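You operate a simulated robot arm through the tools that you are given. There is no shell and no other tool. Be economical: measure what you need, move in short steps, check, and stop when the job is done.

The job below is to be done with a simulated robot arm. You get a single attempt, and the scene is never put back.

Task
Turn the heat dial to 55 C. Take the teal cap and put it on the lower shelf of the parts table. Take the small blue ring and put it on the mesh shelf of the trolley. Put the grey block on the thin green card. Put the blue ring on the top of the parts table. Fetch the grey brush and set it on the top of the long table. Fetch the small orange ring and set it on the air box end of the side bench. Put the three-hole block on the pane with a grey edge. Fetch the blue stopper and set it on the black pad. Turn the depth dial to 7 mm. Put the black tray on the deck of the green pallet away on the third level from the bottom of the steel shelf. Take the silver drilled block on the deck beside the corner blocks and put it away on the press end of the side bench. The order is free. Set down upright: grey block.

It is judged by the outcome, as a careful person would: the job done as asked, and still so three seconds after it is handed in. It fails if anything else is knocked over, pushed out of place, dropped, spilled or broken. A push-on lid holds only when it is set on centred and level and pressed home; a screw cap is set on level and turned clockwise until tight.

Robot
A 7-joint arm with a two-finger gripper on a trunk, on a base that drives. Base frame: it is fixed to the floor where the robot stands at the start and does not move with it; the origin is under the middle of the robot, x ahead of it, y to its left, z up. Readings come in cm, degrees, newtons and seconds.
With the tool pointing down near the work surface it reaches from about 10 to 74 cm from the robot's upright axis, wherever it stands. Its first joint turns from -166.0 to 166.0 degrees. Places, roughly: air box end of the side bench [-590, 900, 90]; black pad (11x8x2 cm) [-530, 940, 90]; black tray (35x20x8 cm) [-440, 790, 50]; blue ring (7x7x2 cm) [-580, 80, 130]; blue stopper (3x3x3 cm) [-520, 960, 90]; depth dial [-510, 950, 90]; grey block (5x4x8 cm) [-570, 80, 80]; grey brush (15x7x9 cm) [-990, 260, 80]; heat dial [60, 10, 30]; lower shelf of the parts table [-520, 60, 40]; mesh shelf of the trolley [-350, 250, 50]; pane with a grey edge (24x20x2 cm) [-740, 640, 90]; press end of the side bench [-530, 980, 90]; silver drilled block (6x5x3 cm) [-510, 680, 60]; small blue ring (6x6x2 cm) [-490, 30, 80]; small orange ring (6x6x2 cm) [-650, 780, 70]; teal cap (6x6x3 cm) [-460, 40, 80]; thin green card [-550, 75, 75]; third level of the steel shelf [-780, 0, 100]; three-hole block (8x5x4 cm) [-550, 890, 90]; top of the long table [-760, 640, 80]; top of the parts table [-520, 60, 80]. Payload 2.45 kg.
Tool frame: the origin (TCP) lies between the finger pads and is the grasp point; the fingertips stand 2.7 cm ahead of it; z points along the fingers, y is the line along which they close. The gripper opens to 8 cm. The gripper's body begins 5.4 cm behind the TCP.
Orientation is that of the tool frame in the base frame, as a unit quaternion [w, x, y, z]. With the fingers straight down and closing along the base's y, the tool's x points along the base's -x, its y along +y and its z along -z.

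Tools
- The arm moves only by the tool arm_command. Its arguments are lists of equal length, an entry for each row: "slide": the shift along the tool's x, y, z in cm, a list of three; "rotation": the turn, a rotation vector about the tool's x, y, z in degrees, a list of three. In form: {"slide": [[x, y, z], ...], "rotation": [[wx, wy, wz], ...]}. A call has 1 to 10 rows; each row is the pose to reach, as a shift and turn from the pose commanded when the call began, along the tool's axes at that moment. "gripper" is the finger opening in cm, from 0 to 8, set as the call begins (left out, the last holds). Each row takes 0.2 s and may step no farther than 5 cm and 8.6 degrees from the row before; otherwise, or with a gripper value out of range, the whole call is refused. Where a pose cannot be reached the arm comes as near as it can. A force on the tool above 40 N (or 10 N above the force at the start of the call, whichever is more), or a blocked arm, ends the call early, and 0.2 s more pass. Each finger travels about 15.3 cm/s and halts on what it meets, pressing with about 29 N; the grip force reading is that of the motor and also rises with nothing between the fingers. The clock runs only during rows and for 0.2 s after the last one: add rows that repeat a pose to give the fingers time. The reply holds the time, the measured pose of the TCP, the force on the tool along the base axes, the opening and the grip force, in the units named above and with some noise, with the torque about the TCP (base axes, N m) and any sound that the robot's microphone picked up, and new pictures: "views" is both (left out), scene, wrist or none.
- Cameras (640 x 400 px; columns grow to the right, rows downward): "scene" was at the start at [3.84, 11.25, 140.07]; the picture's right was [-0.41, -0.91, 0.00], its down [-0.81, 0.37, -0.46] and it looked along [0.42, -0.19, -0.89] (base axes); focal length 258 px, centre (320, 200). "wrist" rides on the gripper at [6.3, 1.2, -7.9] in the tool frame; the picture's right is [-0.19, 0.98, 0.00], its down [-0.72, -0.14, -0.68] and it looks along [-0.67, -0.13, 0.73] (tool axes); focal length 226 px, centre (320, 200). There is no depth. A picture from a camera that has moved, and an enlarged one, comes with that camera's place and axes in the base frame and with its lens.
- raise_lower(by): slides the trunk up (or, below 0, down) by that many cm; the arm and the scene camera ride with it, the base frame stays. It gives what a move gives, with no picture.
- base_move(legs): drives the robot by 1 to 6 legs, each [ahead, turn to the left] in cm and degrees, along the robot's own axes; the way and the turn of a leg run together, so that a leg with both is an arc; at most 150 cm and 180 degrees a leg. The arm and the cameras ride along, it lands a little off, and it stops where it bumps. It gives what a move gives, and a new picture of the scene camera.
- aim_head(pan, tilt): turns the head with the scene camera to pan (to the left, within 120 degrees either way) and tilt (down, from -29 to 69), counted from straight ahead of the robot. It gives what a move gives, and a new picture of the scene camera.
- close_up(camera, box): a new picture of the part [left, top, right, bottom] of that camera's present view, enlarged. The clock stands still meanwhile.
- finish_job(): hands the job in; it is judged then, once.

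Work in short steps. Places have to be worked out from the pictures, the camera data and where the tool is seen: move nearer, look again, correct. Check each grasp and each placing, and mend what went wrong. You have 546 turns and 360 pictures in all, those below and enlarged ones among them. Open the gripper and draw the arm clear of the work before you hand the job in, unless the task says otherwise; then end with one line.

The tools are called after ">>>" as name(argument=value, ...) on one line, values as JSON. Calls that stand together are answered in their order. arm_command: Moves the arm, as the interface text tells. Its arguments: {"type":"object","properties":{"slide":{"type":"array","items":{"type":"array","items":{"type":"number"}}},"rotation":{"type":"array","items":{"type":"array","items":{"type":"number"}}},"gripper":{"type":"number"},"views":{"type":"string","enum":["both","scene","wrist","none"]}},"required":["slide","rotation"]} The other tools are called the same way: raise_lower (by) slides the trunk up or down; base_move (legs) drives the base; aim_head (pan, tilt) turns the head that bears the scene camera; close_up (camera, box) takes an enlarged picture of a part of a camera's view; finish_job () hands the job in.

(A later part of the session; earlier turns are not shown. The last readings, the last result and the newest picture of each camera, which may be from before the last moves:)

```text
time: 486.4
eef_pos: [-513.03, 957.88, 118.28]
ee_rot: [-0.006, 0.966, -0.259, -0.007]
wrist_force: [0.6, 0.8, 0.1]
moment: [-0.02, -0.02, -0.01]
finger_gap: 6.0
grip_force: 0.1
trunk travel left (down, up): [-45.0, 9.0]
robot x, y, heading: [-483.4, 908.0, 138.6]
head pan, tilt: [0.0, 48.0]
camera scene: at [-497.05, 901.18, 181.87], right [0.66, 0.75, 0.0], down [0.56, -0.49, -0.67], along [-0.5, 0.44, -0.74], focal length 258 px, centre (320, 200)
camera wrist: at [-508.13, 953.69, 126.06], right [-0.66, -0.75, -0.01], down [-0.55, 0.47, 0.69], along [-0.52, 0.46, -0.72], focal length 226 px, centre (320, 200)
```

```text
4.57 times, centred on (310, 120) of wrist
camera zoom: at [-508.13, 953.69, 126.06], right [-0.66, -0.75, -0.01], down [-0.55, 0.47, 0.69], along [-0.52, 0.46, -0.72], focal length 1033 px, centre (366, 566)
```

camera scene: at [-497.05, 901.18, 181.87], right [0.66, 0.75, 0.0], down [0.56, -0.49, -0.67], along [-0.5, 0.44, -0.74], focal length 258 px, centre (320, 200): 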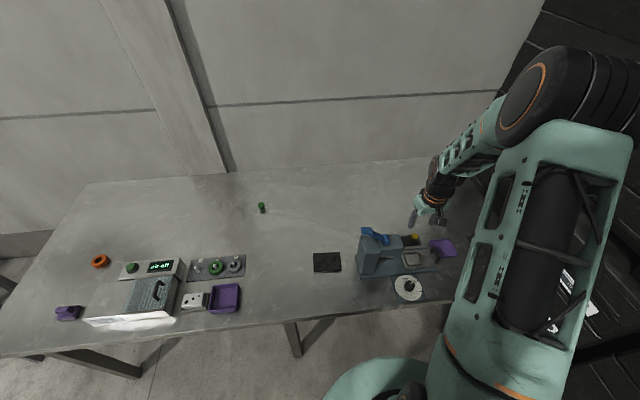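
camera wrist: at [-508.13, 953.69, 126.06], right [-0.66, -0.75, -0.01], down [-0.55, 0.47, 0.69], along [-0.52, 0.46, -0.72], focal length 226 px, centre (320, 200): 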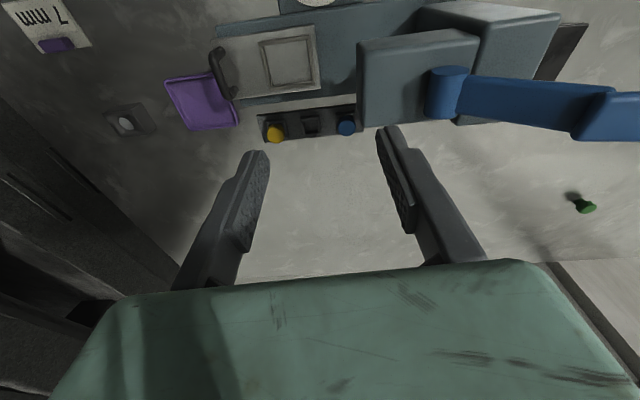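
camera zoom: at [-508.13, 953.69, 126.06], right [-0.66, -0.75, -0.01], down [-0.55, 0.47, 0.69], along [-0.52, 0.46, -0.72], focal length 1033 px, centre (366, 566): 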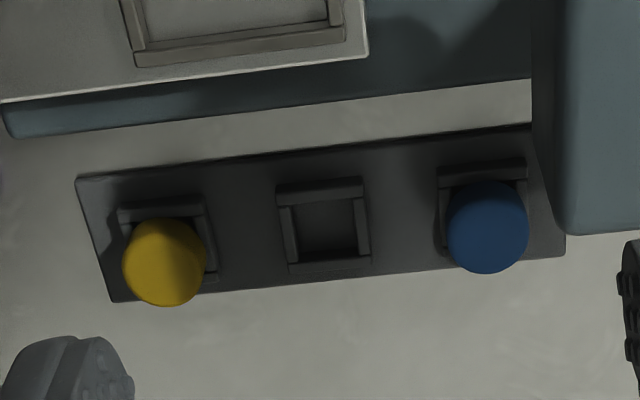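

The stopper stands in a shallow frame at (-523.6, 961.7), just behind the press head. I'll yaw the hand 80° so the camera side faces away from the press and hover above it.

>>> arm_command(slide=[[-1.1, 0.2, 0], [-2.2, 0.4, 0], [-3.3, 0.6, 0], [-4.4, 0.8, 0], [-5.5, 1, 0], [-6.7, 1.2, 0], [-7.8, 1.4, 0], [-8.9, 1.6, 0], [-10, 1.8, 1], [-11.1, 2, 4]], rotation=[[0, 0, -8], [0, 0, -16], [0, 0, -24], [0, 0, -32], [0, 0, -40], [0, 0, -48], [0, 0, -56], [0, 0, -64], [0, 0, -72], [0, 0, -80]], gripper=5.5)

```text
time: 488.6
eef_pos: [-524.0, 961.98, 114.34]
ee_rot: [-0.008, 0.905, 0.425, 0.0]
wrist_force: [-0.8, -0.6, -0.1]
moment: [-0.03, -0.02, 0.02]
finger_gap: 5.51
grip_force: 0.0
trunk travel left (down, up): [-45.0, 9.0]
robot x, y, heading: [-483.32, 908.08, 139.0]
head pan, tilt: [0.0, 48.0]
camera scene: at [-497.18, 901.28, 181.86], right [0.66, 0.75, 0.0], down [0.56, -0.49, -0.67], along [-0.5, 0.44, -0.74], focal length 258 px, centre (320, 200)
camera wrist: at [-518.93, 965.93, 122.19], right [0.63, -0.78, -0.02], down [-0.56, -0.47, 0.68], along [-0.53, -0.42, -0.73], focal length 226 px, centre (320, 200)
```

scene: 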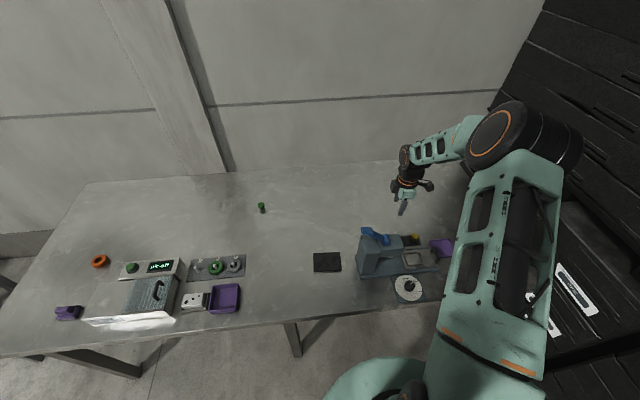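
wrist: 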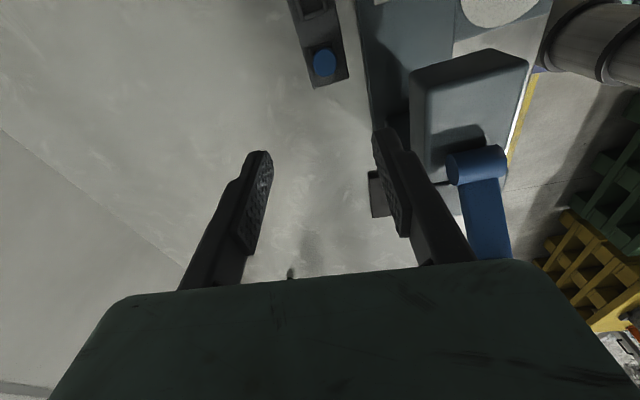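

The stopper is directly below and there's about 1.3 cm clearance to the press head. I'll descend.

>>> arm_command(slide=[[0, 0.1, 4.5], [0, 0.1, 9], [0, 0.1, 13.5], [0, 0.1, 17.5], [0, 0.1, 19.5], [0, 0.1, 20.5], [0, 0.1, 21.2], [0, 0.1, 21.2]], rotation=[[0, 0, 0], [0, 0, 0], [0, 0, 0], [0, 0, 0], [0, 0, 0], [0, 0, 0], [0, 0, 0], [0, 0, 0]], views="wrist")

```text
time: 490.4
eef_pos: [-523.85, 961.92, 93.12]
ee_rot: [-0.009, 0.906, 0.424, 0.0]
wrist_force: [0.8, -0.9, -0.3]
moment: [0.01, 0.02, -0.02]
finger_gap: 5.5
grip_force: 0.0
trunk travel left (down, up): [-45.0, 9.0]
robot x, y, heading: [-483.48, 907.82, 138.8]
head pan, tilt: [0.0, 48.0]
camera wrist: at [-518.77, 965.99, 101.09], right [0.63, -0.78, -0.02], down [-0.56, -0.47, 0.68], along [-0.54, -0.42, -0.73], focal length 226 px, centre (320, 200)
```

wrist: 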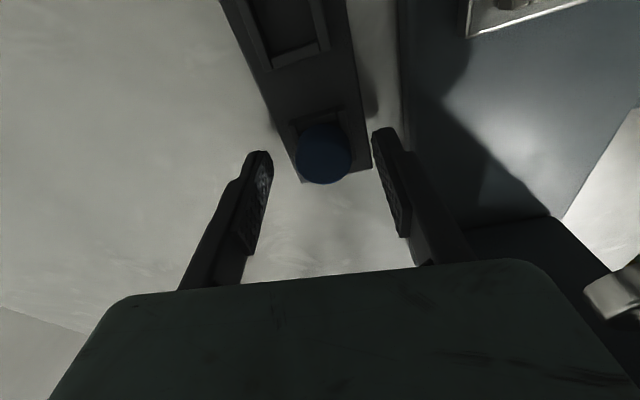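

The stopper is between the tips, so I'll close.

>>> arm_command(slide=[[0, 0, 0], [0, 0, 0], [0, 0, 0]], rotation=[[0, 0, 0], [0, 0, 0], [0, 0, 0]], gripper=1.5, views="none")

>>> arm_command(slide=[[0, 0, -1], [0, 0, -3], [0, 0, -7], [0, 0, -11], [0, 0, -16], [0, 0, -21]], rotation=[[0, 0, 0], [0, 0, 0], [0, 0, 0], [0, 0, 0], [0, 0, 0], [0, 0, 0]], views="wrist")

```text
time: 491.1
eef_pos: [-523.79, 962.0, 93.16]
ee_rot: [-0.009, 0.906, 0.424, 0.0]
wrist_force: [-0.1, 0.0, 0.7]
moment: [-0.01, -0.01, -0.01]
finger_gap: 2.68
grip_force: 28.9
trunk travel left (down, up): [-45.0, 9.0]
robot x, y, heading: [-483.3, 907.96, 138.7]
head pan, tilt: [0.0, 48.0]
```

```text
time: 492.6
eef_pos: [-523.49, 961.78, 114.01]
ee_rot: [-0.008, 0.906, 0.424, 0.0]
wrist_force: [1.2, -0.2, 0.3]
moment: [0.0, 0.0, -0.01]
finger_gap: 2.76
grip_force: 28.7
trunk travel left (down, up): [-45.0, 9.0]
robot x, y, heading: [-483.12, 907.97, 138.8]
head pan, tilt: [0.0, 48.0]
camera wrist: at [-518.54, 965.81, 122.04], right [0.63, -0.78, -0.02], down [-0.56, -0.47, 0.68], along [-0.54, -0.42, -0.73], focal length 226 px, centre (320, 200)
```

wrist: 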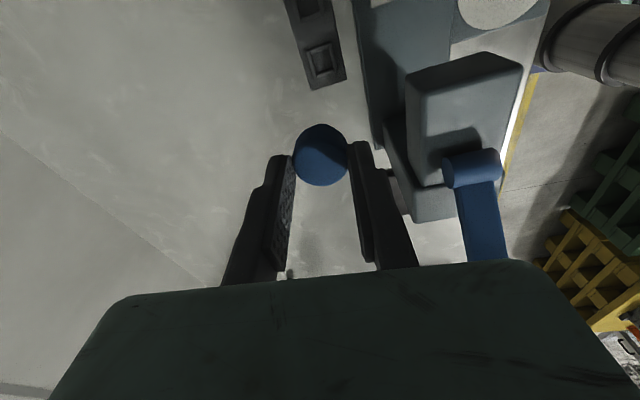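

The stopper is held. I'll raise it and go around the back of the press towards the pad.

>>> arm_command(slide=[[0, 0, -4], [0, 0, -8], [-0.8, -4.8, -8], [-1.6, -9.5, -8], [-5.5, -11, -8], [-10, -10.5, -8], [-14.5, -9.5, -8], [-19, -8.5, -8], [-23.5, -7.3, -8], [-28, -6.1, -8]], rotation=[[0, 0, 0], [0, 0, 0], [0, 0, 0], [0, 0, 0], [0, 0, 0], [0, 0, 0], [0, 0, 0], [0, 0, 0], [0, 0, 0], [0, 0, 0]], views="wrist")

```text
time: 494.8
eef_pos: [-546.38, 943.86, 122.0]
ee_rot: [-0.01, 0.906, 0.424, 0.0]
wrist_force: [0.7, -0.5, -0.1]
moment: [0.0, 0.0, 0.03]
finger_gap: 2.77
grip_force: 28.8
trunk travel left (down, up): [-45.0, 9.0]
robot x, y, heading: [-483.05, 907.93, 139.2]
head pan, tilt: [0.0, 48.0]
camera wrist: at [-541.33, 947.85, 130.1], right [0.63, -0.78, -0.02], down [-0.56, -0.47, 0.68], along [-0.54, -0.42, -0.73], focal length 226 px, centre (320, 200)
```

wrist: 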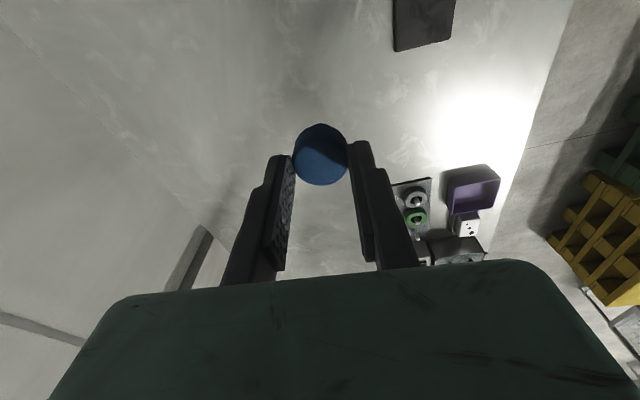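

The pad is in view. I'll move over it while yawing back so the camera faces the robot rather than the press.

>>> arm_command(slide=[[0.3, 1.5, 0], [0.6, 3, 0], [0.9, 4.6, 0], [1.2, 6.1, 0], [1.4, 7.6, 0], [1.6, 9.1, 0], [1.8, 10.6, 0], [2, 12.2, 0], [2.2, 13.7, 2], [2.4, 15.2, 5]], rotation=[[0, 0, 8], [0, 0, 16], [0, 0, 24], [0, 0, 32], [0, 0, 40], [0, 0, 48], [0, 0, 56], [0, 0, 64], [0, 0, 72], [0, 0, 80]], views="wrist")

```text
time: 496.9
eef_pos: [-532.98, 936.22, 116.66]
ee_rot: [-0.006, 0.966, -0.259, -0.007]
wrist_force: [0.6, -0.1, 0.1]
moment: [0.0, 0.0, 0.04]
finger_gap: 2.78
grip_force: 28.7
trunk travel left (down, up): [-45.0, 9.0]
robot x, y, heading: [-483.37, 908.15, 138.8]
head pan, tilt: [0.0, 48.0]
camera wrist: at [-528.05, 931.89, 124.48], right [-0.66, -0.75, -0.01], down [-0.55, 0.47, 0.69], along [-0.52, 0.46, -0.72], focal length 226 px, centre (320, 200)
```

wrist: 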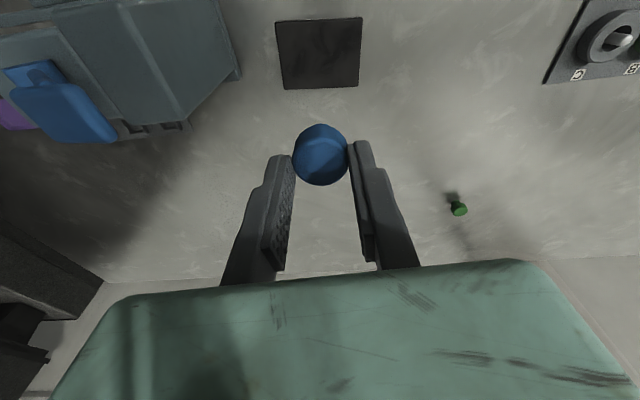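

The pad is centred below, so I'll lower to contact.

>>> arm_command(slide=[[0, 0, 5], [0, 0, 10], [0, 0, 15], [0, 0, 19], [0, 0, 20], [0, 0, 20.7], [0, 0, 21.4], [0, 0, 22.1], [0, 0, 22.8], [0, 0, 23.5]], rotation=[[0, 0, 0], [0, 0, 0], [0, 0, 0], [0, 0, 0], [0, 0, 0], [0, 0, 0], [0, 0, 0], [0, 0, 0], [0, 0, 0], [0, 0, 0]], views="wrist")

```text
time: 499.2
eef_pos: [-533.27, 936.64, 93.94]
ee_rot: [-0.007, 0.966, -0.259, -0.008]
wrist_force: [10.5, -5.3, 29.2]
moment: [-0.24, -0.55, 0.03]
finger_gap: 2.75
grip_force: 29.2
trunk travel left (down, up): [-45.0, 9.0]
robot x, y, heading: [-483.34, 908.21, 138.7]
head pan, tilt: [0.0, 48.0]
stopped in row 10: the force on the tool passed its limit at 42 N (the readings are from after the stop); the commanded pose is now the measured one
camera wrist: at [-528.3, 932.25, 101.65], right [-0.66, -0.75, -0.01], down [-0.54, 0.47, 0.7], along [-0.52, 0.46, -0.72], focal length 226 px, centre (320, 200)
```

wrist: 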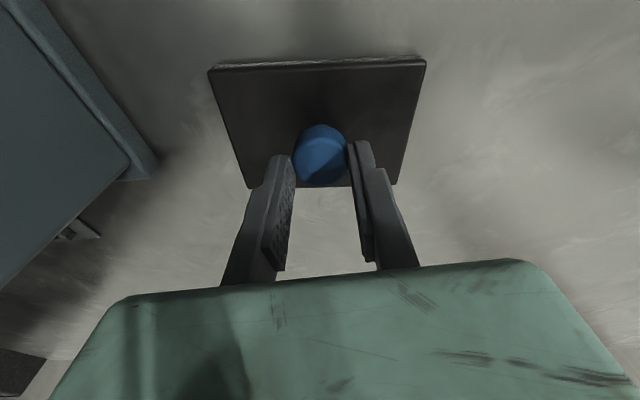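

It's on the pad, near its centre. I'll release and rise.

>>> arm_command(slide=[[0, 0, -0.25], [0, 0, -0.25], [0, 0, -0.25], [0, 0, -0.25]], rotation=[[0, 0, 0], [0, 0, 0], [0, 0, 0], [0, 0, 0]], gripper=5, views="none")

>>> arm_command(slide=[[0, 0, -2], [0, 0, -6], [0, 0, -11], [0, 0, -16], [0, 0, -21]], rotation=[[0, 0, 0], [0, 0, 0], [0, 0, 0], [0, 0, 0], [0, 0, 0]], views="wrist")

```text
time: 500.2
eef_pos: [-533.44, 936.77, 93.84]
ee_rot: [-0.007, 0.966, -0.258, -0.008]
wrist_force: [-0.1, -0.4, 0.3]
moment: [0.01, 0.01, -0.02]
finger_gap: 4.98
grip_force: 0.1
trunk travel left (down, up): [-45.0, 9.0]
robot x, y, heading: [-483.35, 907.7, 139.1]
head pan, tilt: [0.0, 48.0]
```

```text
time: 501.4
eef_pos: [-533.07, 936.19, 114.79]
ee_rot: [-0.007, 0.966, -0.258, -0.008]
wrist_force: [1.4, -0.8, 1.0]
moment: [0.04, 0.04, 0.02]
finger_gap: 4.97
grip_force: 0.0
trunk travel left (down, up): [-45.0, 9.0]
robot x, y, heading: [-483.64, 908.37, 138.9]
head pan, tilt: [0.0, 48.0]
camera wrist: at [-528.07, 931.88, 122.63], right [-0.66, -0.75, -0.01], down [-0.54, 0.47, 0.7], along [-0.52, 0.46, -0.72], focal length 226 px, centre (320, 200)
```

wrist: 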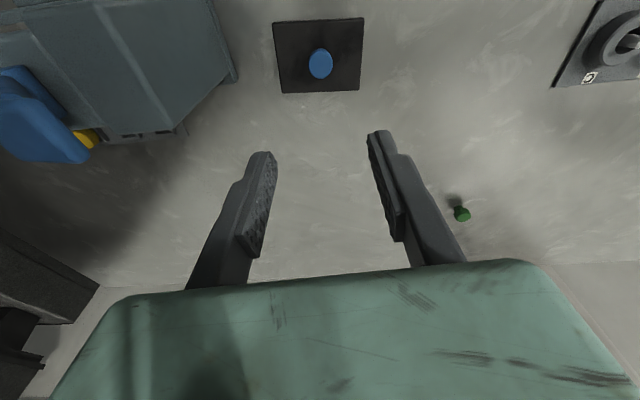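

The stopper stands on the black pad. Next is the silver drilled block: I'll fold the arm, drive back down the aisle and face the pallets.

>>> arm_command(slide=[[3, 0, -2], [6.5, -1, -3], [10, -2, -4], [13, -3, -5], [15, -4, -5]], rotation=[[0, 0, 0], [0, 0, 0], [0, 0, 0], [0, 0, 0], [0, 0, 0]], views="none")

>>> base_move(legs=[[0, 103], [110, 0], [95, 0], [0, 85]])

>>> aim_head(pan=0, tilt=45)

```text
time: 502.6
eef_pos: [-518.17, 932.25, 119.57]
ee_rot: [-0.007, 0.967, -0.256, -0.008]
wrist_force: [-0.3, -0.9, -0.5]
moment: [-0.03, 0.0, 0.0]
finger_gap: 5.0
grip_force: 0.0
trunk travel left (down, up): [-45.0, 9.0]
robot x, y, heading: [-483.3, 908.15, 138.9]
head pan, tilt: [0.0, 48.0]
```

```text
time: 520.9
eef_pos: [-544.83, 708.37, 119.36]
ee_rot: [0.008, 0.195, 0.981, -0.006]
wrist_force: [-0.1, -0.3, 0.4]
moment: [-0.01, -0.01, 0.03]
finger_gap: 5.0
grip_force: 0.1
trunk travel left (down, up): [-45.0, 9.0]
robot x, y, heading: [-582.64, 728.18, -34.1]
head pan, tilt: [0.0, 48.0]
camera scene: at [-569.7, 736.39, 181.87], right [-0.56, -0.83, 0.0], down [-0.62, 0.41, -0.67], along [0.56, -0.37, -0.74], focal length 258 px, centre (320, 200)
```

scene: 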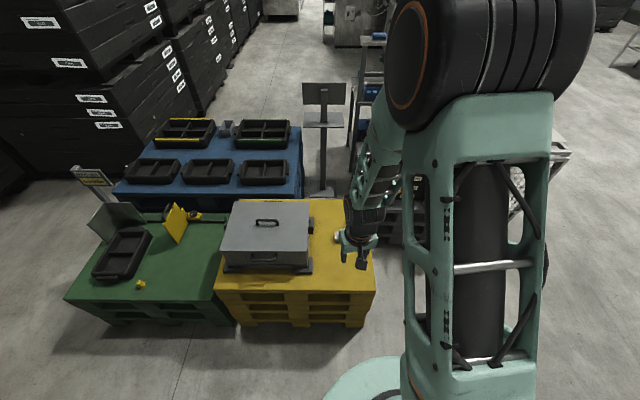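

```text
time: 521.5
eef_pos: [-544.79, 708.3, 119.5]
ee_rot: [0.009, 0.195, 0.981, -0.006]
wrist_force: [0.2, 0.2, -0.3]
moment: [0.02, -0.01, -0.04]
finger_gap: 4.98
grip_force: 0.1
trunk travel left (down, up): [-45.0, 9.0]
robot x, y, heading: [-582.73, 727.66, -34.0]
head pan, tilt: [0.0, 45.0]
camera scene: at [-569.49, 736.23, 182.29], right [-0.56, -0.83, 0.0], down [-0.59, 0.39, -0.71], along [0.59, -0.39, -0.71], focal length 258 px, centre (320, 200)
```

scene: 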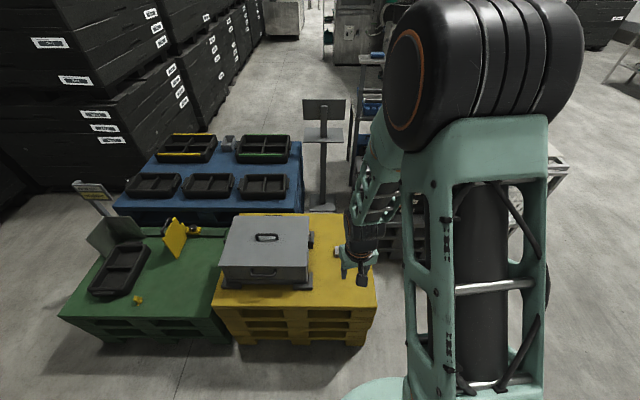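

>>> close_up(camera="wrist", box=[0, 0, 640, 400])

>>> close_up(camera="scene", box=[60, 120, 400, 350])

```text
1.00 times, centred on (320, 200) of wrist (not enlarged: the box is as wide or as high as the picture)
camera zoom: at [-550.34, 712.17, 127.34], right [0.55, 0.83, -0.01], down [0.6, -0.39, 0.7], along [0.58, -0.39, -0.72], focal length 226 px, centre (320, 200)
```

zoom: 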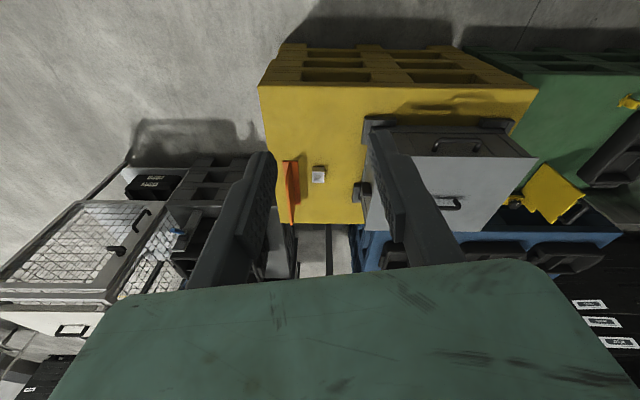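

```text
1.74 times, centred on (230, 235) of scene
camera zoom: at [-569.49, 736.23, 182.29], right [-0.56, -0.83, 0.0], down [-0.59, 0.39, -0.71], along [0.59, -0.39, -0.71], focal length 449 px, centre (476, 139)
```

zoom: 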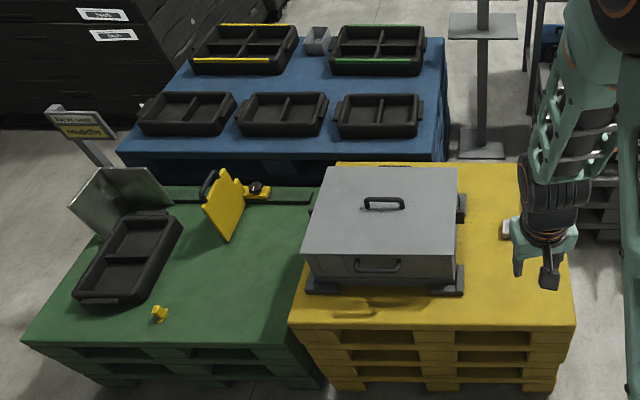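

The silver block sits on the yellow deck near (-508, 682.7), beside the orange corner piece. I'll drive 17 cm closer and lower the trunk.

>>> base_move(legs=[[17, 0]])

>>> raise_lower(by=-24)

>>> close_up(camera="wrist", box=[160, 60, 480, 280])

```text
time: 523.0
eef_pos: [-530.17, 698.79, 119.55]
ee_rot: [0.008, 0.195, 0.981, -0.006]
wrist_force: [0.2, 0.2, -0.2]
moment: [-0.01, -0.01, -0.03]
finger_gap: 5.0
grip_force: 0.0
trunk travel left (down, up): [-45.0, 9.0]
robot x, y, heading: [-567.81, 718.32, -33.4]
head pan, tilt: [0.0, 45.0]
camera scene: at [-554.92, 726.52, 182.28], right [-0.55, -0.83, 0.0], down [-0.59, 0.39, -0.71], along [0.59, -0.39, -0.71], focal length 258 px, centre (320, 200)
```

scene: 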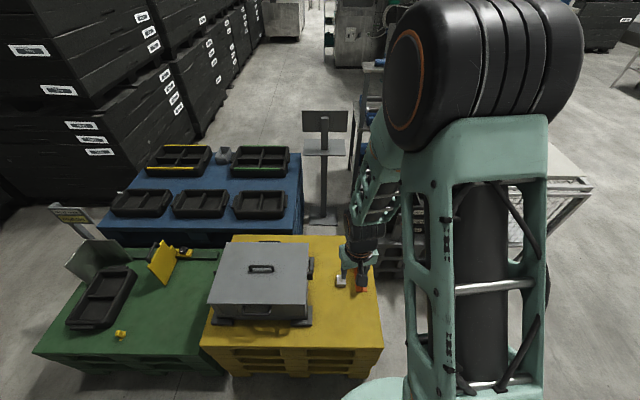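

```text
time: 525.5
eef_pos: [-530.32, 698.75, 95.57]
ee_rot: [0.008, 0.194, 0.981, -0.007]
wrist_force: [0.2, -0.3, 0.5]
moment: [-0.04, 0.01, 0.0]
finger_gap: 5.03
grip_force: 0.0
trunk travel left (down, up): [-21.0, 33.0]
robot x, y, heading: [-568.19, 718.35, -33.2]
head pan, tilt: [0.0, 45.0]
```

```text
1.82 times, centred on (320, 170) of wrist
camera zoom: at [-535.88, 702.62, 103.35], right [0.55, 0.83, -0.01], down [0.6, -0.39, 0.7], along [0.58, -0.39, -0.72], focal length 411 px, centre (320, 254)
```

zoom: 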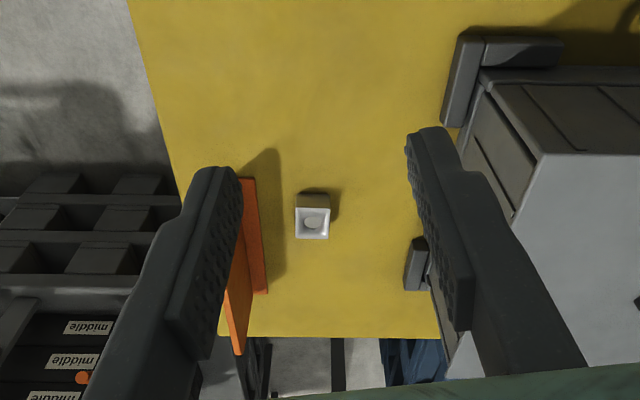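

I'll hover over the block at z 76.

>>> arm_command(slide=[[-3.5, -0.8, 0], [-7, -1.6, 0], [-10.5, -2.4, 1], [-14, -3.2, 3], [-17.5, -4, 6], [-21, -5, 9.5], [-24.4, -5.8, 13], [-27.7, -6.6, 16.5], [-27.7, -6.6, 19.6]], rotation=[[0, 0, 0], [0, 0, 0], [0, 0, 0], [0, 0, 0], [0, 0, 0], [0, 0, 0], [0, 0, 0], [0, 0, 0], [0, 0, 0]], gripper=7.5, views="wrist")

```text
refused: row 6 steps farther than a row can; nothing moved
```

>>> arm_command(slide=[[-3.5, -0.8, 0], [-7, -1.6, 1], [-10.5, -2.4, 2.5], [-14, -3.2, 5], [-17.5, -4, 7.5], [-21, -5, 10], [-24.4, -5.8, 13], [-27.7, -6.6, 16.2], [-27.7, -6.6, 19.6]], rotation=[[0, 0, 0], [0, 0, 0], [0, 0, 0], [0, 0, 0], [0, 0, 0], [0, 0, 0], [0, 0, 0], [0, 0, 0], [0, 0, 0]], gripper=7.5, views="wrist")

```text
time: 527.5
eef_pos: [-506.72, 681.95, 76.38]
ee_rot: [0.009, 0.195, 0.981, -0.007]
wrist_force: [-0.2, 0.5, 0.2]
moment: [-0.01, 0.01, -0.03]
finger_gap: 7.52
grip_force: 0.0
trunk travel left (down, up): [-21.0, 33.0]
robot x, y, heading: [-568.52, 718.64, -33.7]
head pan, tilt: [0.0, 45.0]
camera wrist: at [-512.19, 685.78, 84.23], right [0.55, 0.83, -0.01], down [0.6, -0.39, 0.7], along [0.58, -0.39, -0.72], focal length 226 px, centre (320, 200)
```

wrist: 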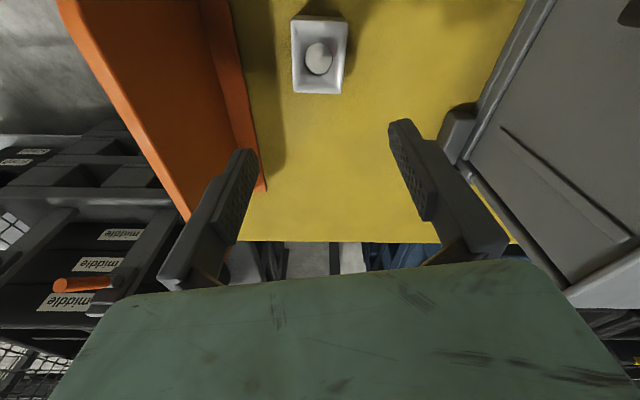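

The block top is at z 63 and its centre at (-508.6, 683.1). I'll shift and lower around it.

>>> arm_command(slide=[[1.1, 0.2, 3], [2.2, 0.3, 6], [2.2, 0.3, 9], [2.2, 0.3, 11], [2.2, 0.3, 11.8], [2.2, 0.3, 12.4]], rotation=[[0, 0, 0], [0, 0, 0], [0, 0, 0], [0, 0, 0], [0, 0, 0], [0, 0, 0]], views="wrist")

```text
time: 528.9
eef_pos: [-508.57, 682.84, 64.09]
ee_rot: [0.01, 0.195, 0.981, -0.006]
wrist_force: [0.2, -0.8, -0.2]
moment: [0.01, 0.01, 0.02]
finger_gap: 7.51
grip_force: 0.0
trunk travel left (down, up): [-21.0, 33.0]
robot x, y, heading: [-567.73, 718.7, -33.4]
head pan, tilt: [0.0, 45.0]
camera wrist: at [-514.16, 686.59, 71.91], right [0.55, 0.83, -0.01], down [0.6, -0.39, 0.7], along [0.58, -0.39, -0.72], focal length 226 px, centre (320, 200)
```

wrist: 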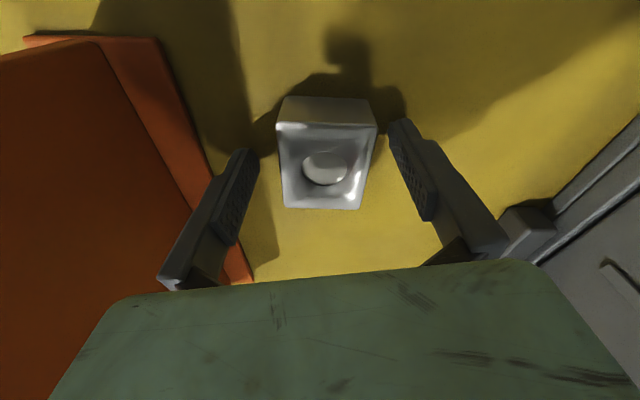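

It's positioned. I'll go down a bit more and close.

>>> arm_command(slide=[[0.3, 0.2, 0.4], [0.3, 0.2, 0.4], [0.3, 0.2, 0.4], [0.3, 0.2, 0.4]], rotation=[[0, 0, 0], [0, 0, 0], [0, 0, 0], [0, 0, 0]], gripper=3, views="none")

>>> arm_command(slide=[[0, 0, -1], [0, 0, -4], [0, 0, -8], [1, 0, -12], [4, 0, -16], [7, 0, -20]], rotation=[[0, 0, 0], [0, 0, 0], [0, 0, 0], [0, 0, 0], [0, 0, 0], [0, 0, 0]], views="wrist")

```text
time: 529.9
eef_pos: [-508.77, 682.99, 63.73]
ee_rot: [0.01, 0.195, 0.981, -0.008]
wrist_force: [3.7, -4.9, 14.6]
moment: [0.2, -0.17, -0.09]
finger_gap: 4.37
grip_force: 28.6
trunk travel left (down, up): [-21.0, 33.0]
robot x, y, heading: [-568.18, 718.42, -33.6]
head pan, tilt: [0.0, 45.0]
```

```text
time: 531.3
eef_pos: [-515.51, 686.26, 83.52]
ee_rot: [0.008, 0.195, 0.981, -0.006]
wrist_force: [-0.6, 0.2, -1.8]
moment: [0.01, 0.0, -0.01]
finger_gap: 4.39
grip_force: 28.6
trunk travel left (down, up): [-21.0, 33.0]
robot x, y, heading: [-568.15, 718.36, -33.7]
head pan, tilt: [0.0, 45.0]
camera wrist: at [-521.14, 689.98, 91.36], right [0.55, 0.83, -0.01], down [0.6, -0.39, 0.7], along [0.58, -0.39, -0.72], focal length 226 px, centre (320, 200)
```

wrist: 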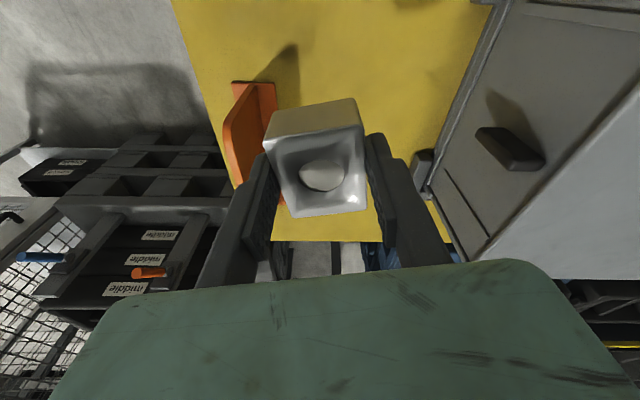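

The silver block is held. I'll fold in, raise the trunk, back off and drive to the press end of the bench.

>>> arm_command(slide=[[4, 0.5, -3], [8, 1, -5], [12, 1.5, -6], [16, 2, -7]], rotation=[[0, 0, 0], [0, 0, 0], [0, 0, 0], [0, 0, 0]], views="none")

>>> raise_lower(by=28)

>>> base_move(legs=[[-18, 0], [0, 93.5], [110, 0], [103, 0], [0, 82]])

```text
refused: row 1 steps farther than a row can; nothing moved
```

```text
time: 534.1
eef_pos: [-515.47, 686.25, 111.42]
ee_rot: [0.009, 0.195, 0.981, -0.006]
wrist_force: [-0.7, 1.0, -2.0]
moment: [0.01, 0.02, -0.02]
finger_gap: 4.39
grip_force: 28.6
trunk travel left (down, up): [-49.0, 5.0]
robot x, y, heading: [-567.98, 718.65, -33.7]
head pan, tilt: [0.0, 45.0]
```

```text
time: 553.5
eef_pos: [-522.27, 948.77, 111.5]
ee_rot: [-0.006, 0.972, -0.233, -0.008]
wrist_force: [-0.2, -0.5, 0.6]
moment: [-0.09, 0.05, 0.0]
finger_gap: 4.39
grip_force: 28.9
trunk travel left (down, up): [-49.0, 5.0]
robot x, y, heading: [-472.36, 912.57, 141.9]
head pan, tilt: [0.0, 45.0]
camera scene: at [-486.02, 905.16, 186.29], right [0.62, 0.79, 0.0], down [0.56, -0.44, -0.71], along [-0.56, 0.44, -0.71], focal length 258 px, centre (320, 200)
```

scene: 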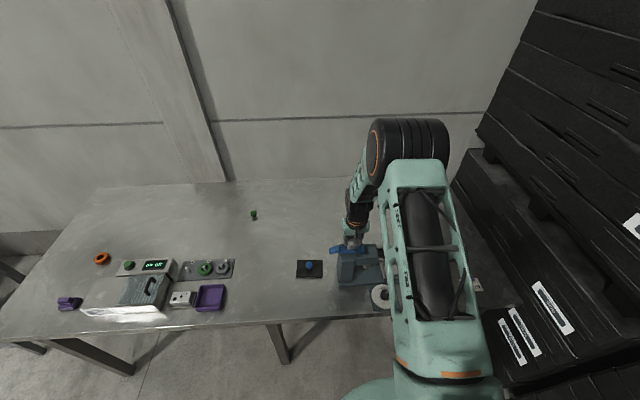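

The fold was refused again and the turn brought the hand over the press. I'll check with the wrist camera before moving anything.

>>> close_up(camera="wrist", box=[0, 0, 640, 400])

>>> close_up(camera="scene", box=[280, 190, 440, 320])

```text
1.00 times, centred on (320, 200) of wrist (not enlarged: the box is as wide or as high as the picture)
camera zoom: at [-517.14, 944.71, 119.31], right [-0.62, -0.79, 0.0], down [-0.57, 0.44, 0.7], along [-0.55, 0.43, -0.72], focal length 226 px, centre (320, 200)
```

zoom: 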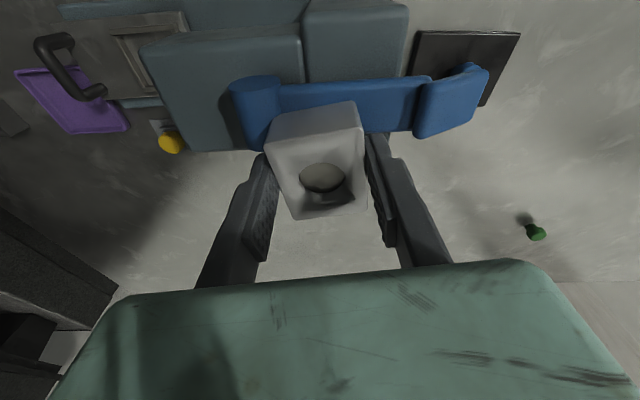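

```text
3.08 times, centred on (360, 255) of scene
camera zoom: at [-486.02, 905.16, 186.29], right [0.62, 0.79, 0.0], down [0.56, -0.44, -0.71], along [-0.56, 0.44, -0.71], focal length 794 px, centre (197, 31)
```

zoom: 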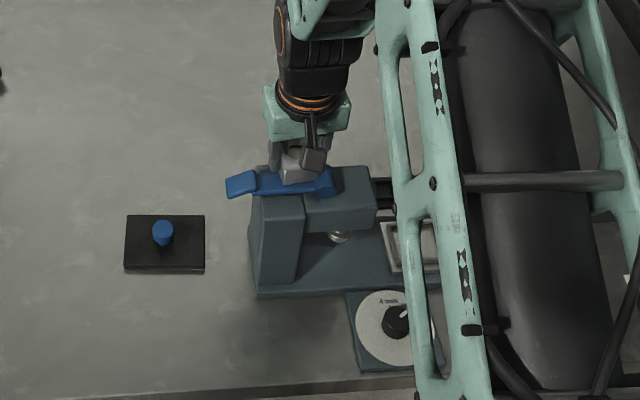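

The block appears to clear the lever, and the stopper still stands. I'll lift straight up first.

>>> arm_command(slide=[[0, 0, -2], [0, 0, -4.5], [0, 0, -8]], rotation=[[0, 0, 0], [0, 0, 0], [0, 0, 0]], views="scene")

```text
time: 554.3
eef_pos: [-522.1, 948.47, 119.62]
ee_rot: [-0.007, 0.972, -0.233, -0.009]
wrist_force: [0.1, -1.3, -2.4]
moment: [-0.01, 0.04, 0.0]
finger_gap: 4.35
grip_force: 28.8
trunk travel left (down, up): [-49.0, 5.0]
robot x, y, heading: [-472.81, 912.44, 141.8]
head pan, tilt: [0.0, 45.0]
camera scene: at [-485.97, 905.05, 186.3], right [0.62, 0.79, 0.0], down [0.56, -0.44, -0.71], along [-0.56, 0.44, -0.71], focal length 258 px, centre (320, 200)
```

scene: 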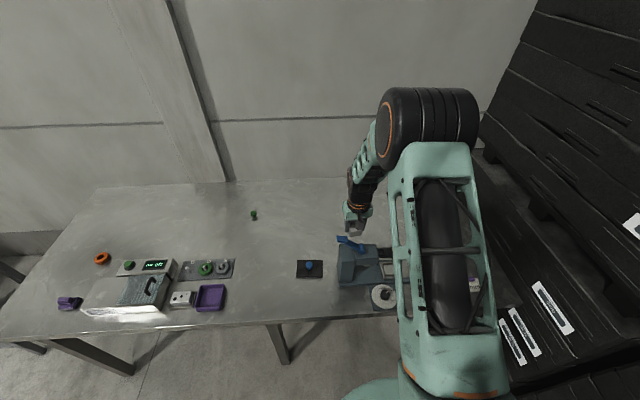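

>>> close_up(camera="wrist", box=[0, 0, 640, 400])

>>> close_up(camera="scene", box=[300, 210, 420, 310])

```text
1.00 times, centred on (320, 200) of wrist (not enlarged: the box is as wide or as high as the picture)
camera zoom: at [-516.99, 944.44, 127.43], right [-0.62, -0.79, -0.01], down [-0.57, 0.44, 0.7], along [-0.55, 0.43, -0.72], focal length 226 px, centre (320, 200)
```

zoom: 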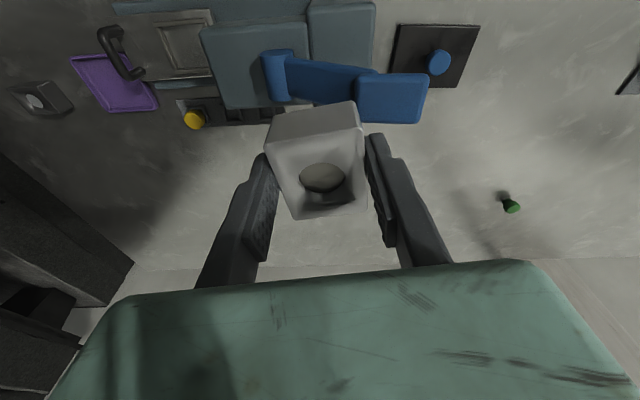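

```text
4.00 times, centred on (360, 260) of scene
camera zoom: at [-485.97, 905.05, 186.3], right [0.62, 0.79, 0.0], down [0.56, -0.44, -0.71], along [-0.56, 0.44, -0.71], focal length 1032 px, centre (160, -40)
```

zoom: 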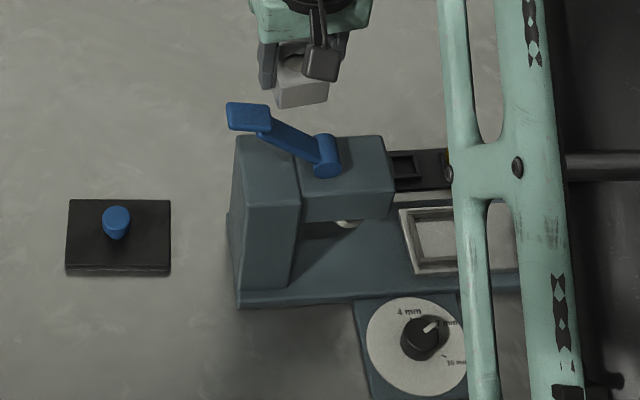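

The lever has sprung back to its raised position, the stopper still stands, and the dial looks unchanged. I'll drive 8 cm forward, which takes the block clear behind the press.

>>> base_move(legs=[[8, 0]])

```text
time: 555.4
eef_pos: [-527.72, 952.82, 119.8]
ee_rot: [-0.007, 0.972, -0.233, -0.009]
wrist_force: [0.2, -0.3, -1.3]
moment: [0.01, 0.03, 0.02]
finger_gap: 4.36
grip_force: 28.6
trunk travel left (down, up): [-49.0, 5.0]
robot x, y, heading: [-478.14, 917.04, 142.0]
head pan, tilt: [0.0, 45.0]
camera scene: at [-491.43, 909.32, 186.33], right [0.62, 0.79, 0.0], down [0.55, -0.43, -0.71], along [-0.56, 0.44, -0.7], focal length 258 px, centre (320, 200)
```

scene: 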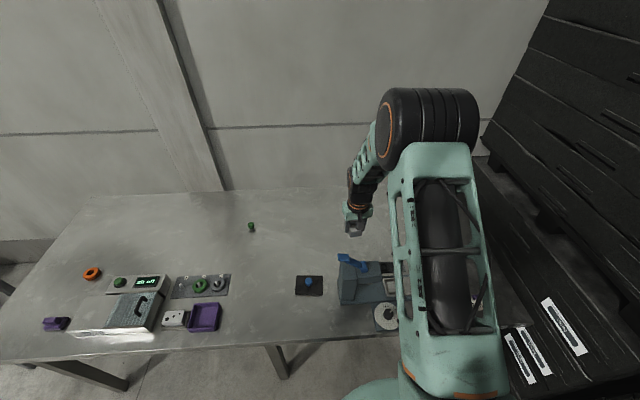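

I'll move to a clear spot behind the press and pad at (-539.5, 954.2), then lower the trunk.

>>> arm_command(slide=[[-3.7, 1.4, 0], [-7.4, 2.7, 0], [-11.1, 4.1, 0], [-11.1, 4.1, 0]], rotation=[[0, 0, 0], [0, 0, 0], [0, 0, 0], [0, 0, 0]], views="wrist")

```text
time: 556.4
eef_pos: [-539.7, 954.38, 119.75]
ee_rot: [-0.006, 0.972, -0.234, -0.009]
wrist_force: [1.0, -0.2, -1.9]
moment: [0.02, -0.01, -0.03]
finger_gap: 4.37
grip_force: 29.1
trunk travel left (down, up): [-49.0, 5.0]
robot x, y, heading: [-478.05, 916.91, 141.8]
head pan, tilt: [0.0, 45.0]
camera wrist: at [-534.56, 950.38, 127.51], right [-0.62, -0.79, 0.0], down [-0.57, 0.44, 0.7], along [-0.55, 0.43, -0.72], focal length 226 px, centre (320, 200)
```

wrist: 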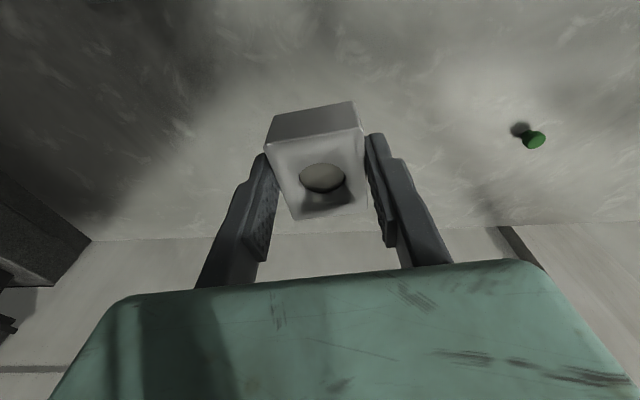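

Clear. I'll lower the trunk 14 cm.

>>> raise_lower(by=-14)

>>> arm_command(slide=[[0, 0, 3], [0, 0, 6], [0, 0, 8.5], [0, 0, 10.2], [0, 0, 11.2], [0, 0, 12], [0, 0, 12.8], [0, 0, 13.6], [0, 0, 14.4], [0, 0, 15.2]], rotation=[[0, 0, 0], [0, 0, 0], [0, 0, 0], [0, 0, 0], [0, 0, 0], [0, 0, 0], [0, 0, 0], [0, 0, 0], [0, 0, 0], [0, 0, 0]], views="wrist")

```text
time: 558.0
eef_pos: [-539.81, 954.44, 105.76]
ee_rot: [-0.007, 0.973, -0.232, -0.008]
wrist_force: [0.3, -0.7, -1.9]
moment: [-0.05, 0.0, -0.03]
finger_gap: 4.35
grip_force: 28.2
trunk travel left (down, up): [-35.0, 19.0]
robot x, y, heading: [-478.32, 917.3, 141.9]
head pan, tilt: [0.0, 45.0]
```

```text
time: 560.2
eef_pos: [-540.13, 954.89, 91.77]
ee_rot: [-0.007, 0.972, -0.233, -0.013]
wrist_force: [3.4, -1.6, 19.8]
moment: [-0.67, -0.27, 0.08]
finger_gap: 4.39
grip_force: 28.9
trunk travel left (down, up): [-35.0, 19.0]
robot x, y, heading: [-478.31, 917.2, 142.1]
head pan, tilt: [0.0, 45.0]
stopped in row 10: the force on the tool passed its limit at 49 N (the readings are from after the stop); the commanded pose is now the measured one
camera wrist: at [-535.02, 950.75, 99.53], right [-0.62, -0.79, 0.0], down [-0.56, 0.44, 0.7], along [-0.55, 0.44, -0.71], focal length 226 px, centre (320, 200)
```

wrist: 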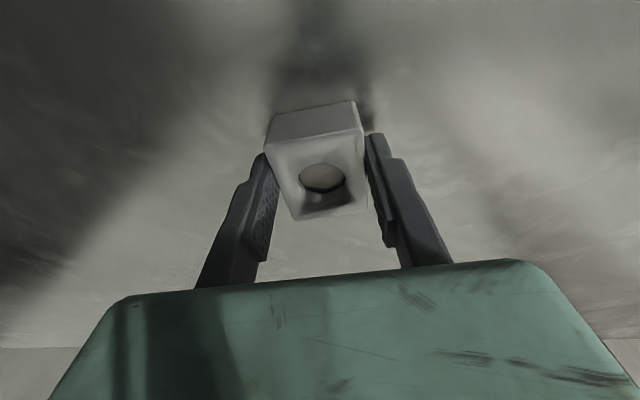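

It's in contact with the bench. I'll release and rise.

>>> arm_command(slide=[[0, 0, -0.25], [0, 0, -0.25], [0, 0, -0.25], [0, 0, -0.25]], rotation=[[0, 0, 0], [0, 0, 0], [0, 0, 0], [0, 0, 0]], gripper=7, views="none")

>>> arm_command(slide=[[0, 0, -2], [0, 0, -6], [0, 0, -11], [0, 0, -16], [0, 0, -21], [0, 0, -26]], rotation=[[0, 0, 0], [0, 0, 0], [0, 0, 0], [0, 0, 0], [0, 0, 0], [0, 0, 0]], views="wrist")

```text
time: 561.2
eef_pos: [-540.19, 954.76, 91.76]
ee_rot: [-0.008, 0.972, -0.234, -0.012]
wrist_force: [-0.5, 0.1, -0.5]
moment: [-0.01, -0.02, -0.01]
finger_gap: 7.01
grip_force: 0.1
trunk travel left (down, up): [-35.0, 19.0]
robot x, y, heading: [-478.25, 916.66, 142.0]
head pan, tilt: [0.0, 45.0]
```

```text
time: 562.6
eef_pos: [-539.44, 954.36, 117.97]
ee_rot: [-0.007, 0.972, -0.234, -0.011]
wrist_force: [-0.8, 0.5, -0.4]
moment: [0.04, -0.02, 0.0]
finger_gap: 6.96
grip_force: 0.0
trunk travel left (down, up): [-35.0, 19.0]
robot x, y, heading: [-478.56, 917.01, 142.0]
head pan, tilt: [0.0, 45.0]
camera wrist: at [-534.28, 950.34, 125.71], right [-0.62, -0.79, 0.0], down [-0.56, 0.44, 0.7], along [-0.55, 0.44, -0.71], focal length 226 px, centre (320, 200)
```

wrist: 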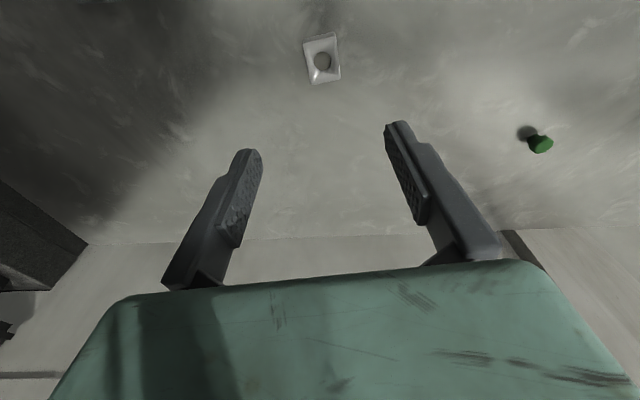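

The silver block is on the press end. I'll raise, fold the arm over the press at a safe height, and check before driving.

>>> arm_command(slide=[[0, 0, -4], [0, 0, -8], [4, 0, -9], [8, 0, -9], [12, 0, -9], [16, 0, -9], [20, 0, -9], [24, 0, -9], [28, 0, -9]], rotation=[[0, 0, 0], [0, 0, 0], [0, 0, 0], [0, 0, 0], [0, 0, 0], [0, 0, 0], [0, 0, 0], [0, 0, 0], [0, 0, 0]], views="scene")

```text
time: 564.6
eef_pos: [-514.38, 941.69, 126.06]
ee_rot: [-0.008, 0.972, -0.233, -0.012]
wrist_force: [0.3, 0.0, 0.2]
moment: [-0.03, -0.02, -0.01]
finger_gap: 7.03
grip_force: 0.0
trunk travel left (down, up): [-35.0, 19.0]
robot x, y, heading: [-478.52, 916.95, 141.8]
head pan, tilt: [0.0, 45.0]
camera scene: at [-491.75, 909.6, 172.3], right [0.62, 0.79, 0.0], down [0.56, -0.44, -0.71], along [-0.56, 0.44, -0.71], focal length 258 px, centre (320, 200)
```

scene: 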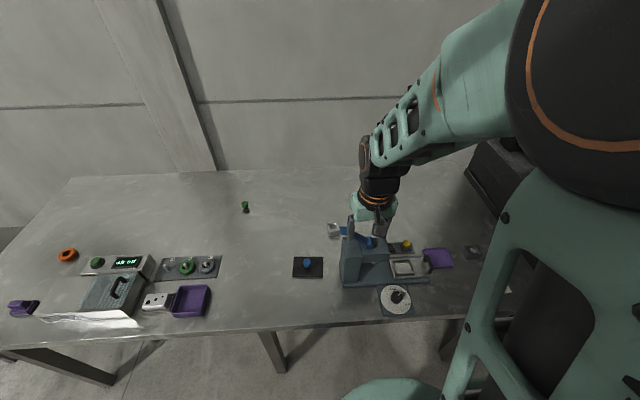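

The silver block is visible behind the press. Now I'll drive back along the bench to the three-hole block.

>>> base_move(legs=[[0, 98.3], [62, 0], [0, -95]])

>>> close_up(camera="scene", box=[200, 180, 440, 360])

```text
time: 576.4
eef_pos: [-546.03, 888.38, 126.05]
ee_rot: [-0.007, 0.975, -0.222, -0.012]
wrist_force: [-0.3, -0.8, 0.0]
moment: [-0.01, 0.01, 0.01]
finger_gap: 7.0
grip_force: 0.1
trunk travel left (down, up): [-35.0, 19.0]
robot x, y, heading: [-509.34, 864.47, 143.1]
head pan, tilt: [0.0, 45.0]
camera scene: at [-522.84, 856.9, 172.29], right [0.6, 0.8, 0.0], down [0.57, -0.43, -0.71], along [-0.56, 0.42, -0.71], focal length 258 px, centre (320, 200)
```

scene: 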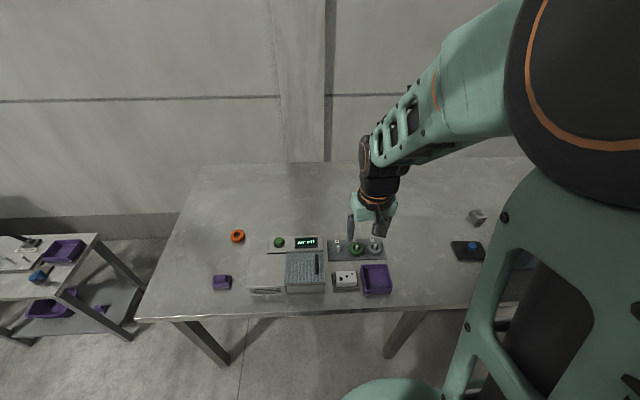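

```text
2.22 times, centred on (320, 270) of scene
camera zoom: at [-522.84, 856.9, 172.29], right [0.6, 0.8, 0.0], down [0.57, -0.43, -0.71], along [-0.56, 0.42, -0.71], focal length 574 px, centre (320, 44)
```

zoom: 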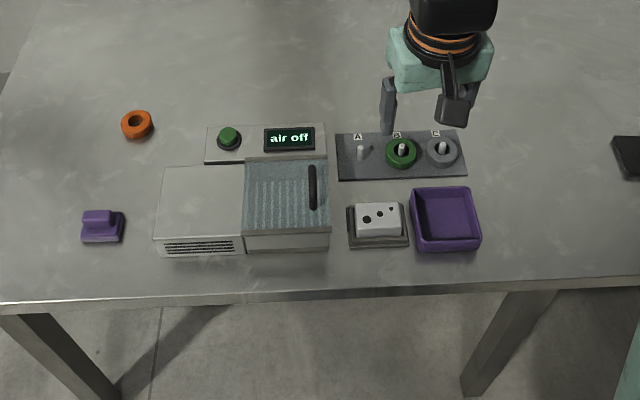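

The three-hole block sits in a low holder at about (-551, 889). I'll yaw the hand so it closes across the short side and hover.

>>> arm_command(slide=[[-0.5, 0.1, 0], [-1, 0.3, 0], [-1.5, 0.4, 1], [-2, 0.6, 2], [-2.4, 0.7, 4], [-2.9, 0.8, 6], [-3.4, 1, 8], [-3.9, 1.1, 10], [-4.4, 1.3, 12], [-4.85, 1.4, 14]], rotation=[[0, 0, -8.5], [0, 0, -17], [0, 0, -25.5], [0, 0, -34], [0, 0, -42.5], [0, 0, -51], [0, 0, -59.5], [0, 0, -68], [0, 0, -76.5], [0, 0, -85]], gripper=7, views="wrist")

```text
time: 578.6
eef_pos: [-551.42, 889.66, 112.26]
ee_rot: [-0.014, 0.869, 0.495, -0.005]
wrist_force: [0.2, -0.1, -0.3]
moment: [0.02, 0.0, -0.02]
finger_gap: 6.99
grip_force: 0.0
trunk travel left (down, up): [-35.0, 19.0]
robot x, y, heading: [-509.36, 864.89, 143.2]
head pan, tilt: [0.0, 45.0]
camera wrist: at [-547.04, 894.27, 120.18], right [0.75, -0.67, -0.03], down [-0.47, -0.56, 0.68], along [-0.47, -0.49, -0.73], focal length 226 px, centre (320, 200)
```

wrist: 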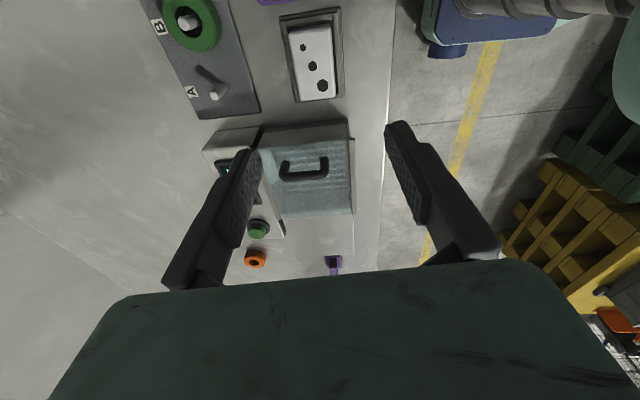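

>>> arm_command(slide=[[0.3, -0.8, 4], [0.6, -1.6, 8], [0.6, -1.6, 12], [0.6, -1.6, 12]], rotation=[[0, 0, 0], [0, 0, 0], [0, 0, 0], [0, 0, 0]], views="wrist")

```text
time: 579.6
eef_pos: [-552.9, 891.04, 100.36]
ee_rot: [-0.014, 0.869, 0.495, -0.004]
wrist_force: [-0.2, 0.7, 0.1]
moment: [-0.01, -0.01, 0.0]
finger_gap: 7.0
grip_force: 0.1
trunk travel left (down, up): [-35.0, 19.0]
robot x, y, heading: [-509.61, 864.24, 142.8]
head pan, tilt: [0.0, 45.0]
camera wrist: at [-548.38, 895.67, 108.39], right [0.74, -0.67, -0.03], down [-0.47, -0.56, 0.68], along [-0.47, -0.49, -0.73], focal length 226 px, centre (320, 200)
```

wrist: 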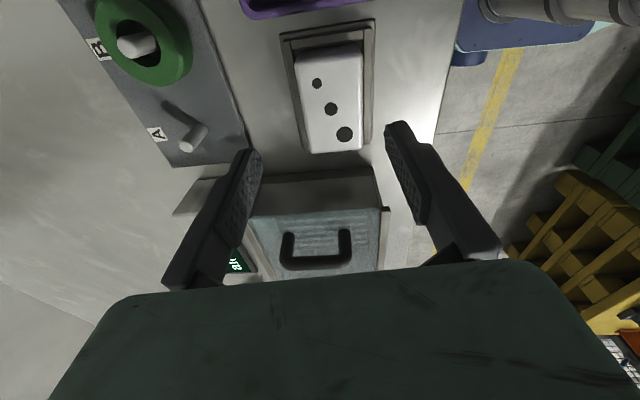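

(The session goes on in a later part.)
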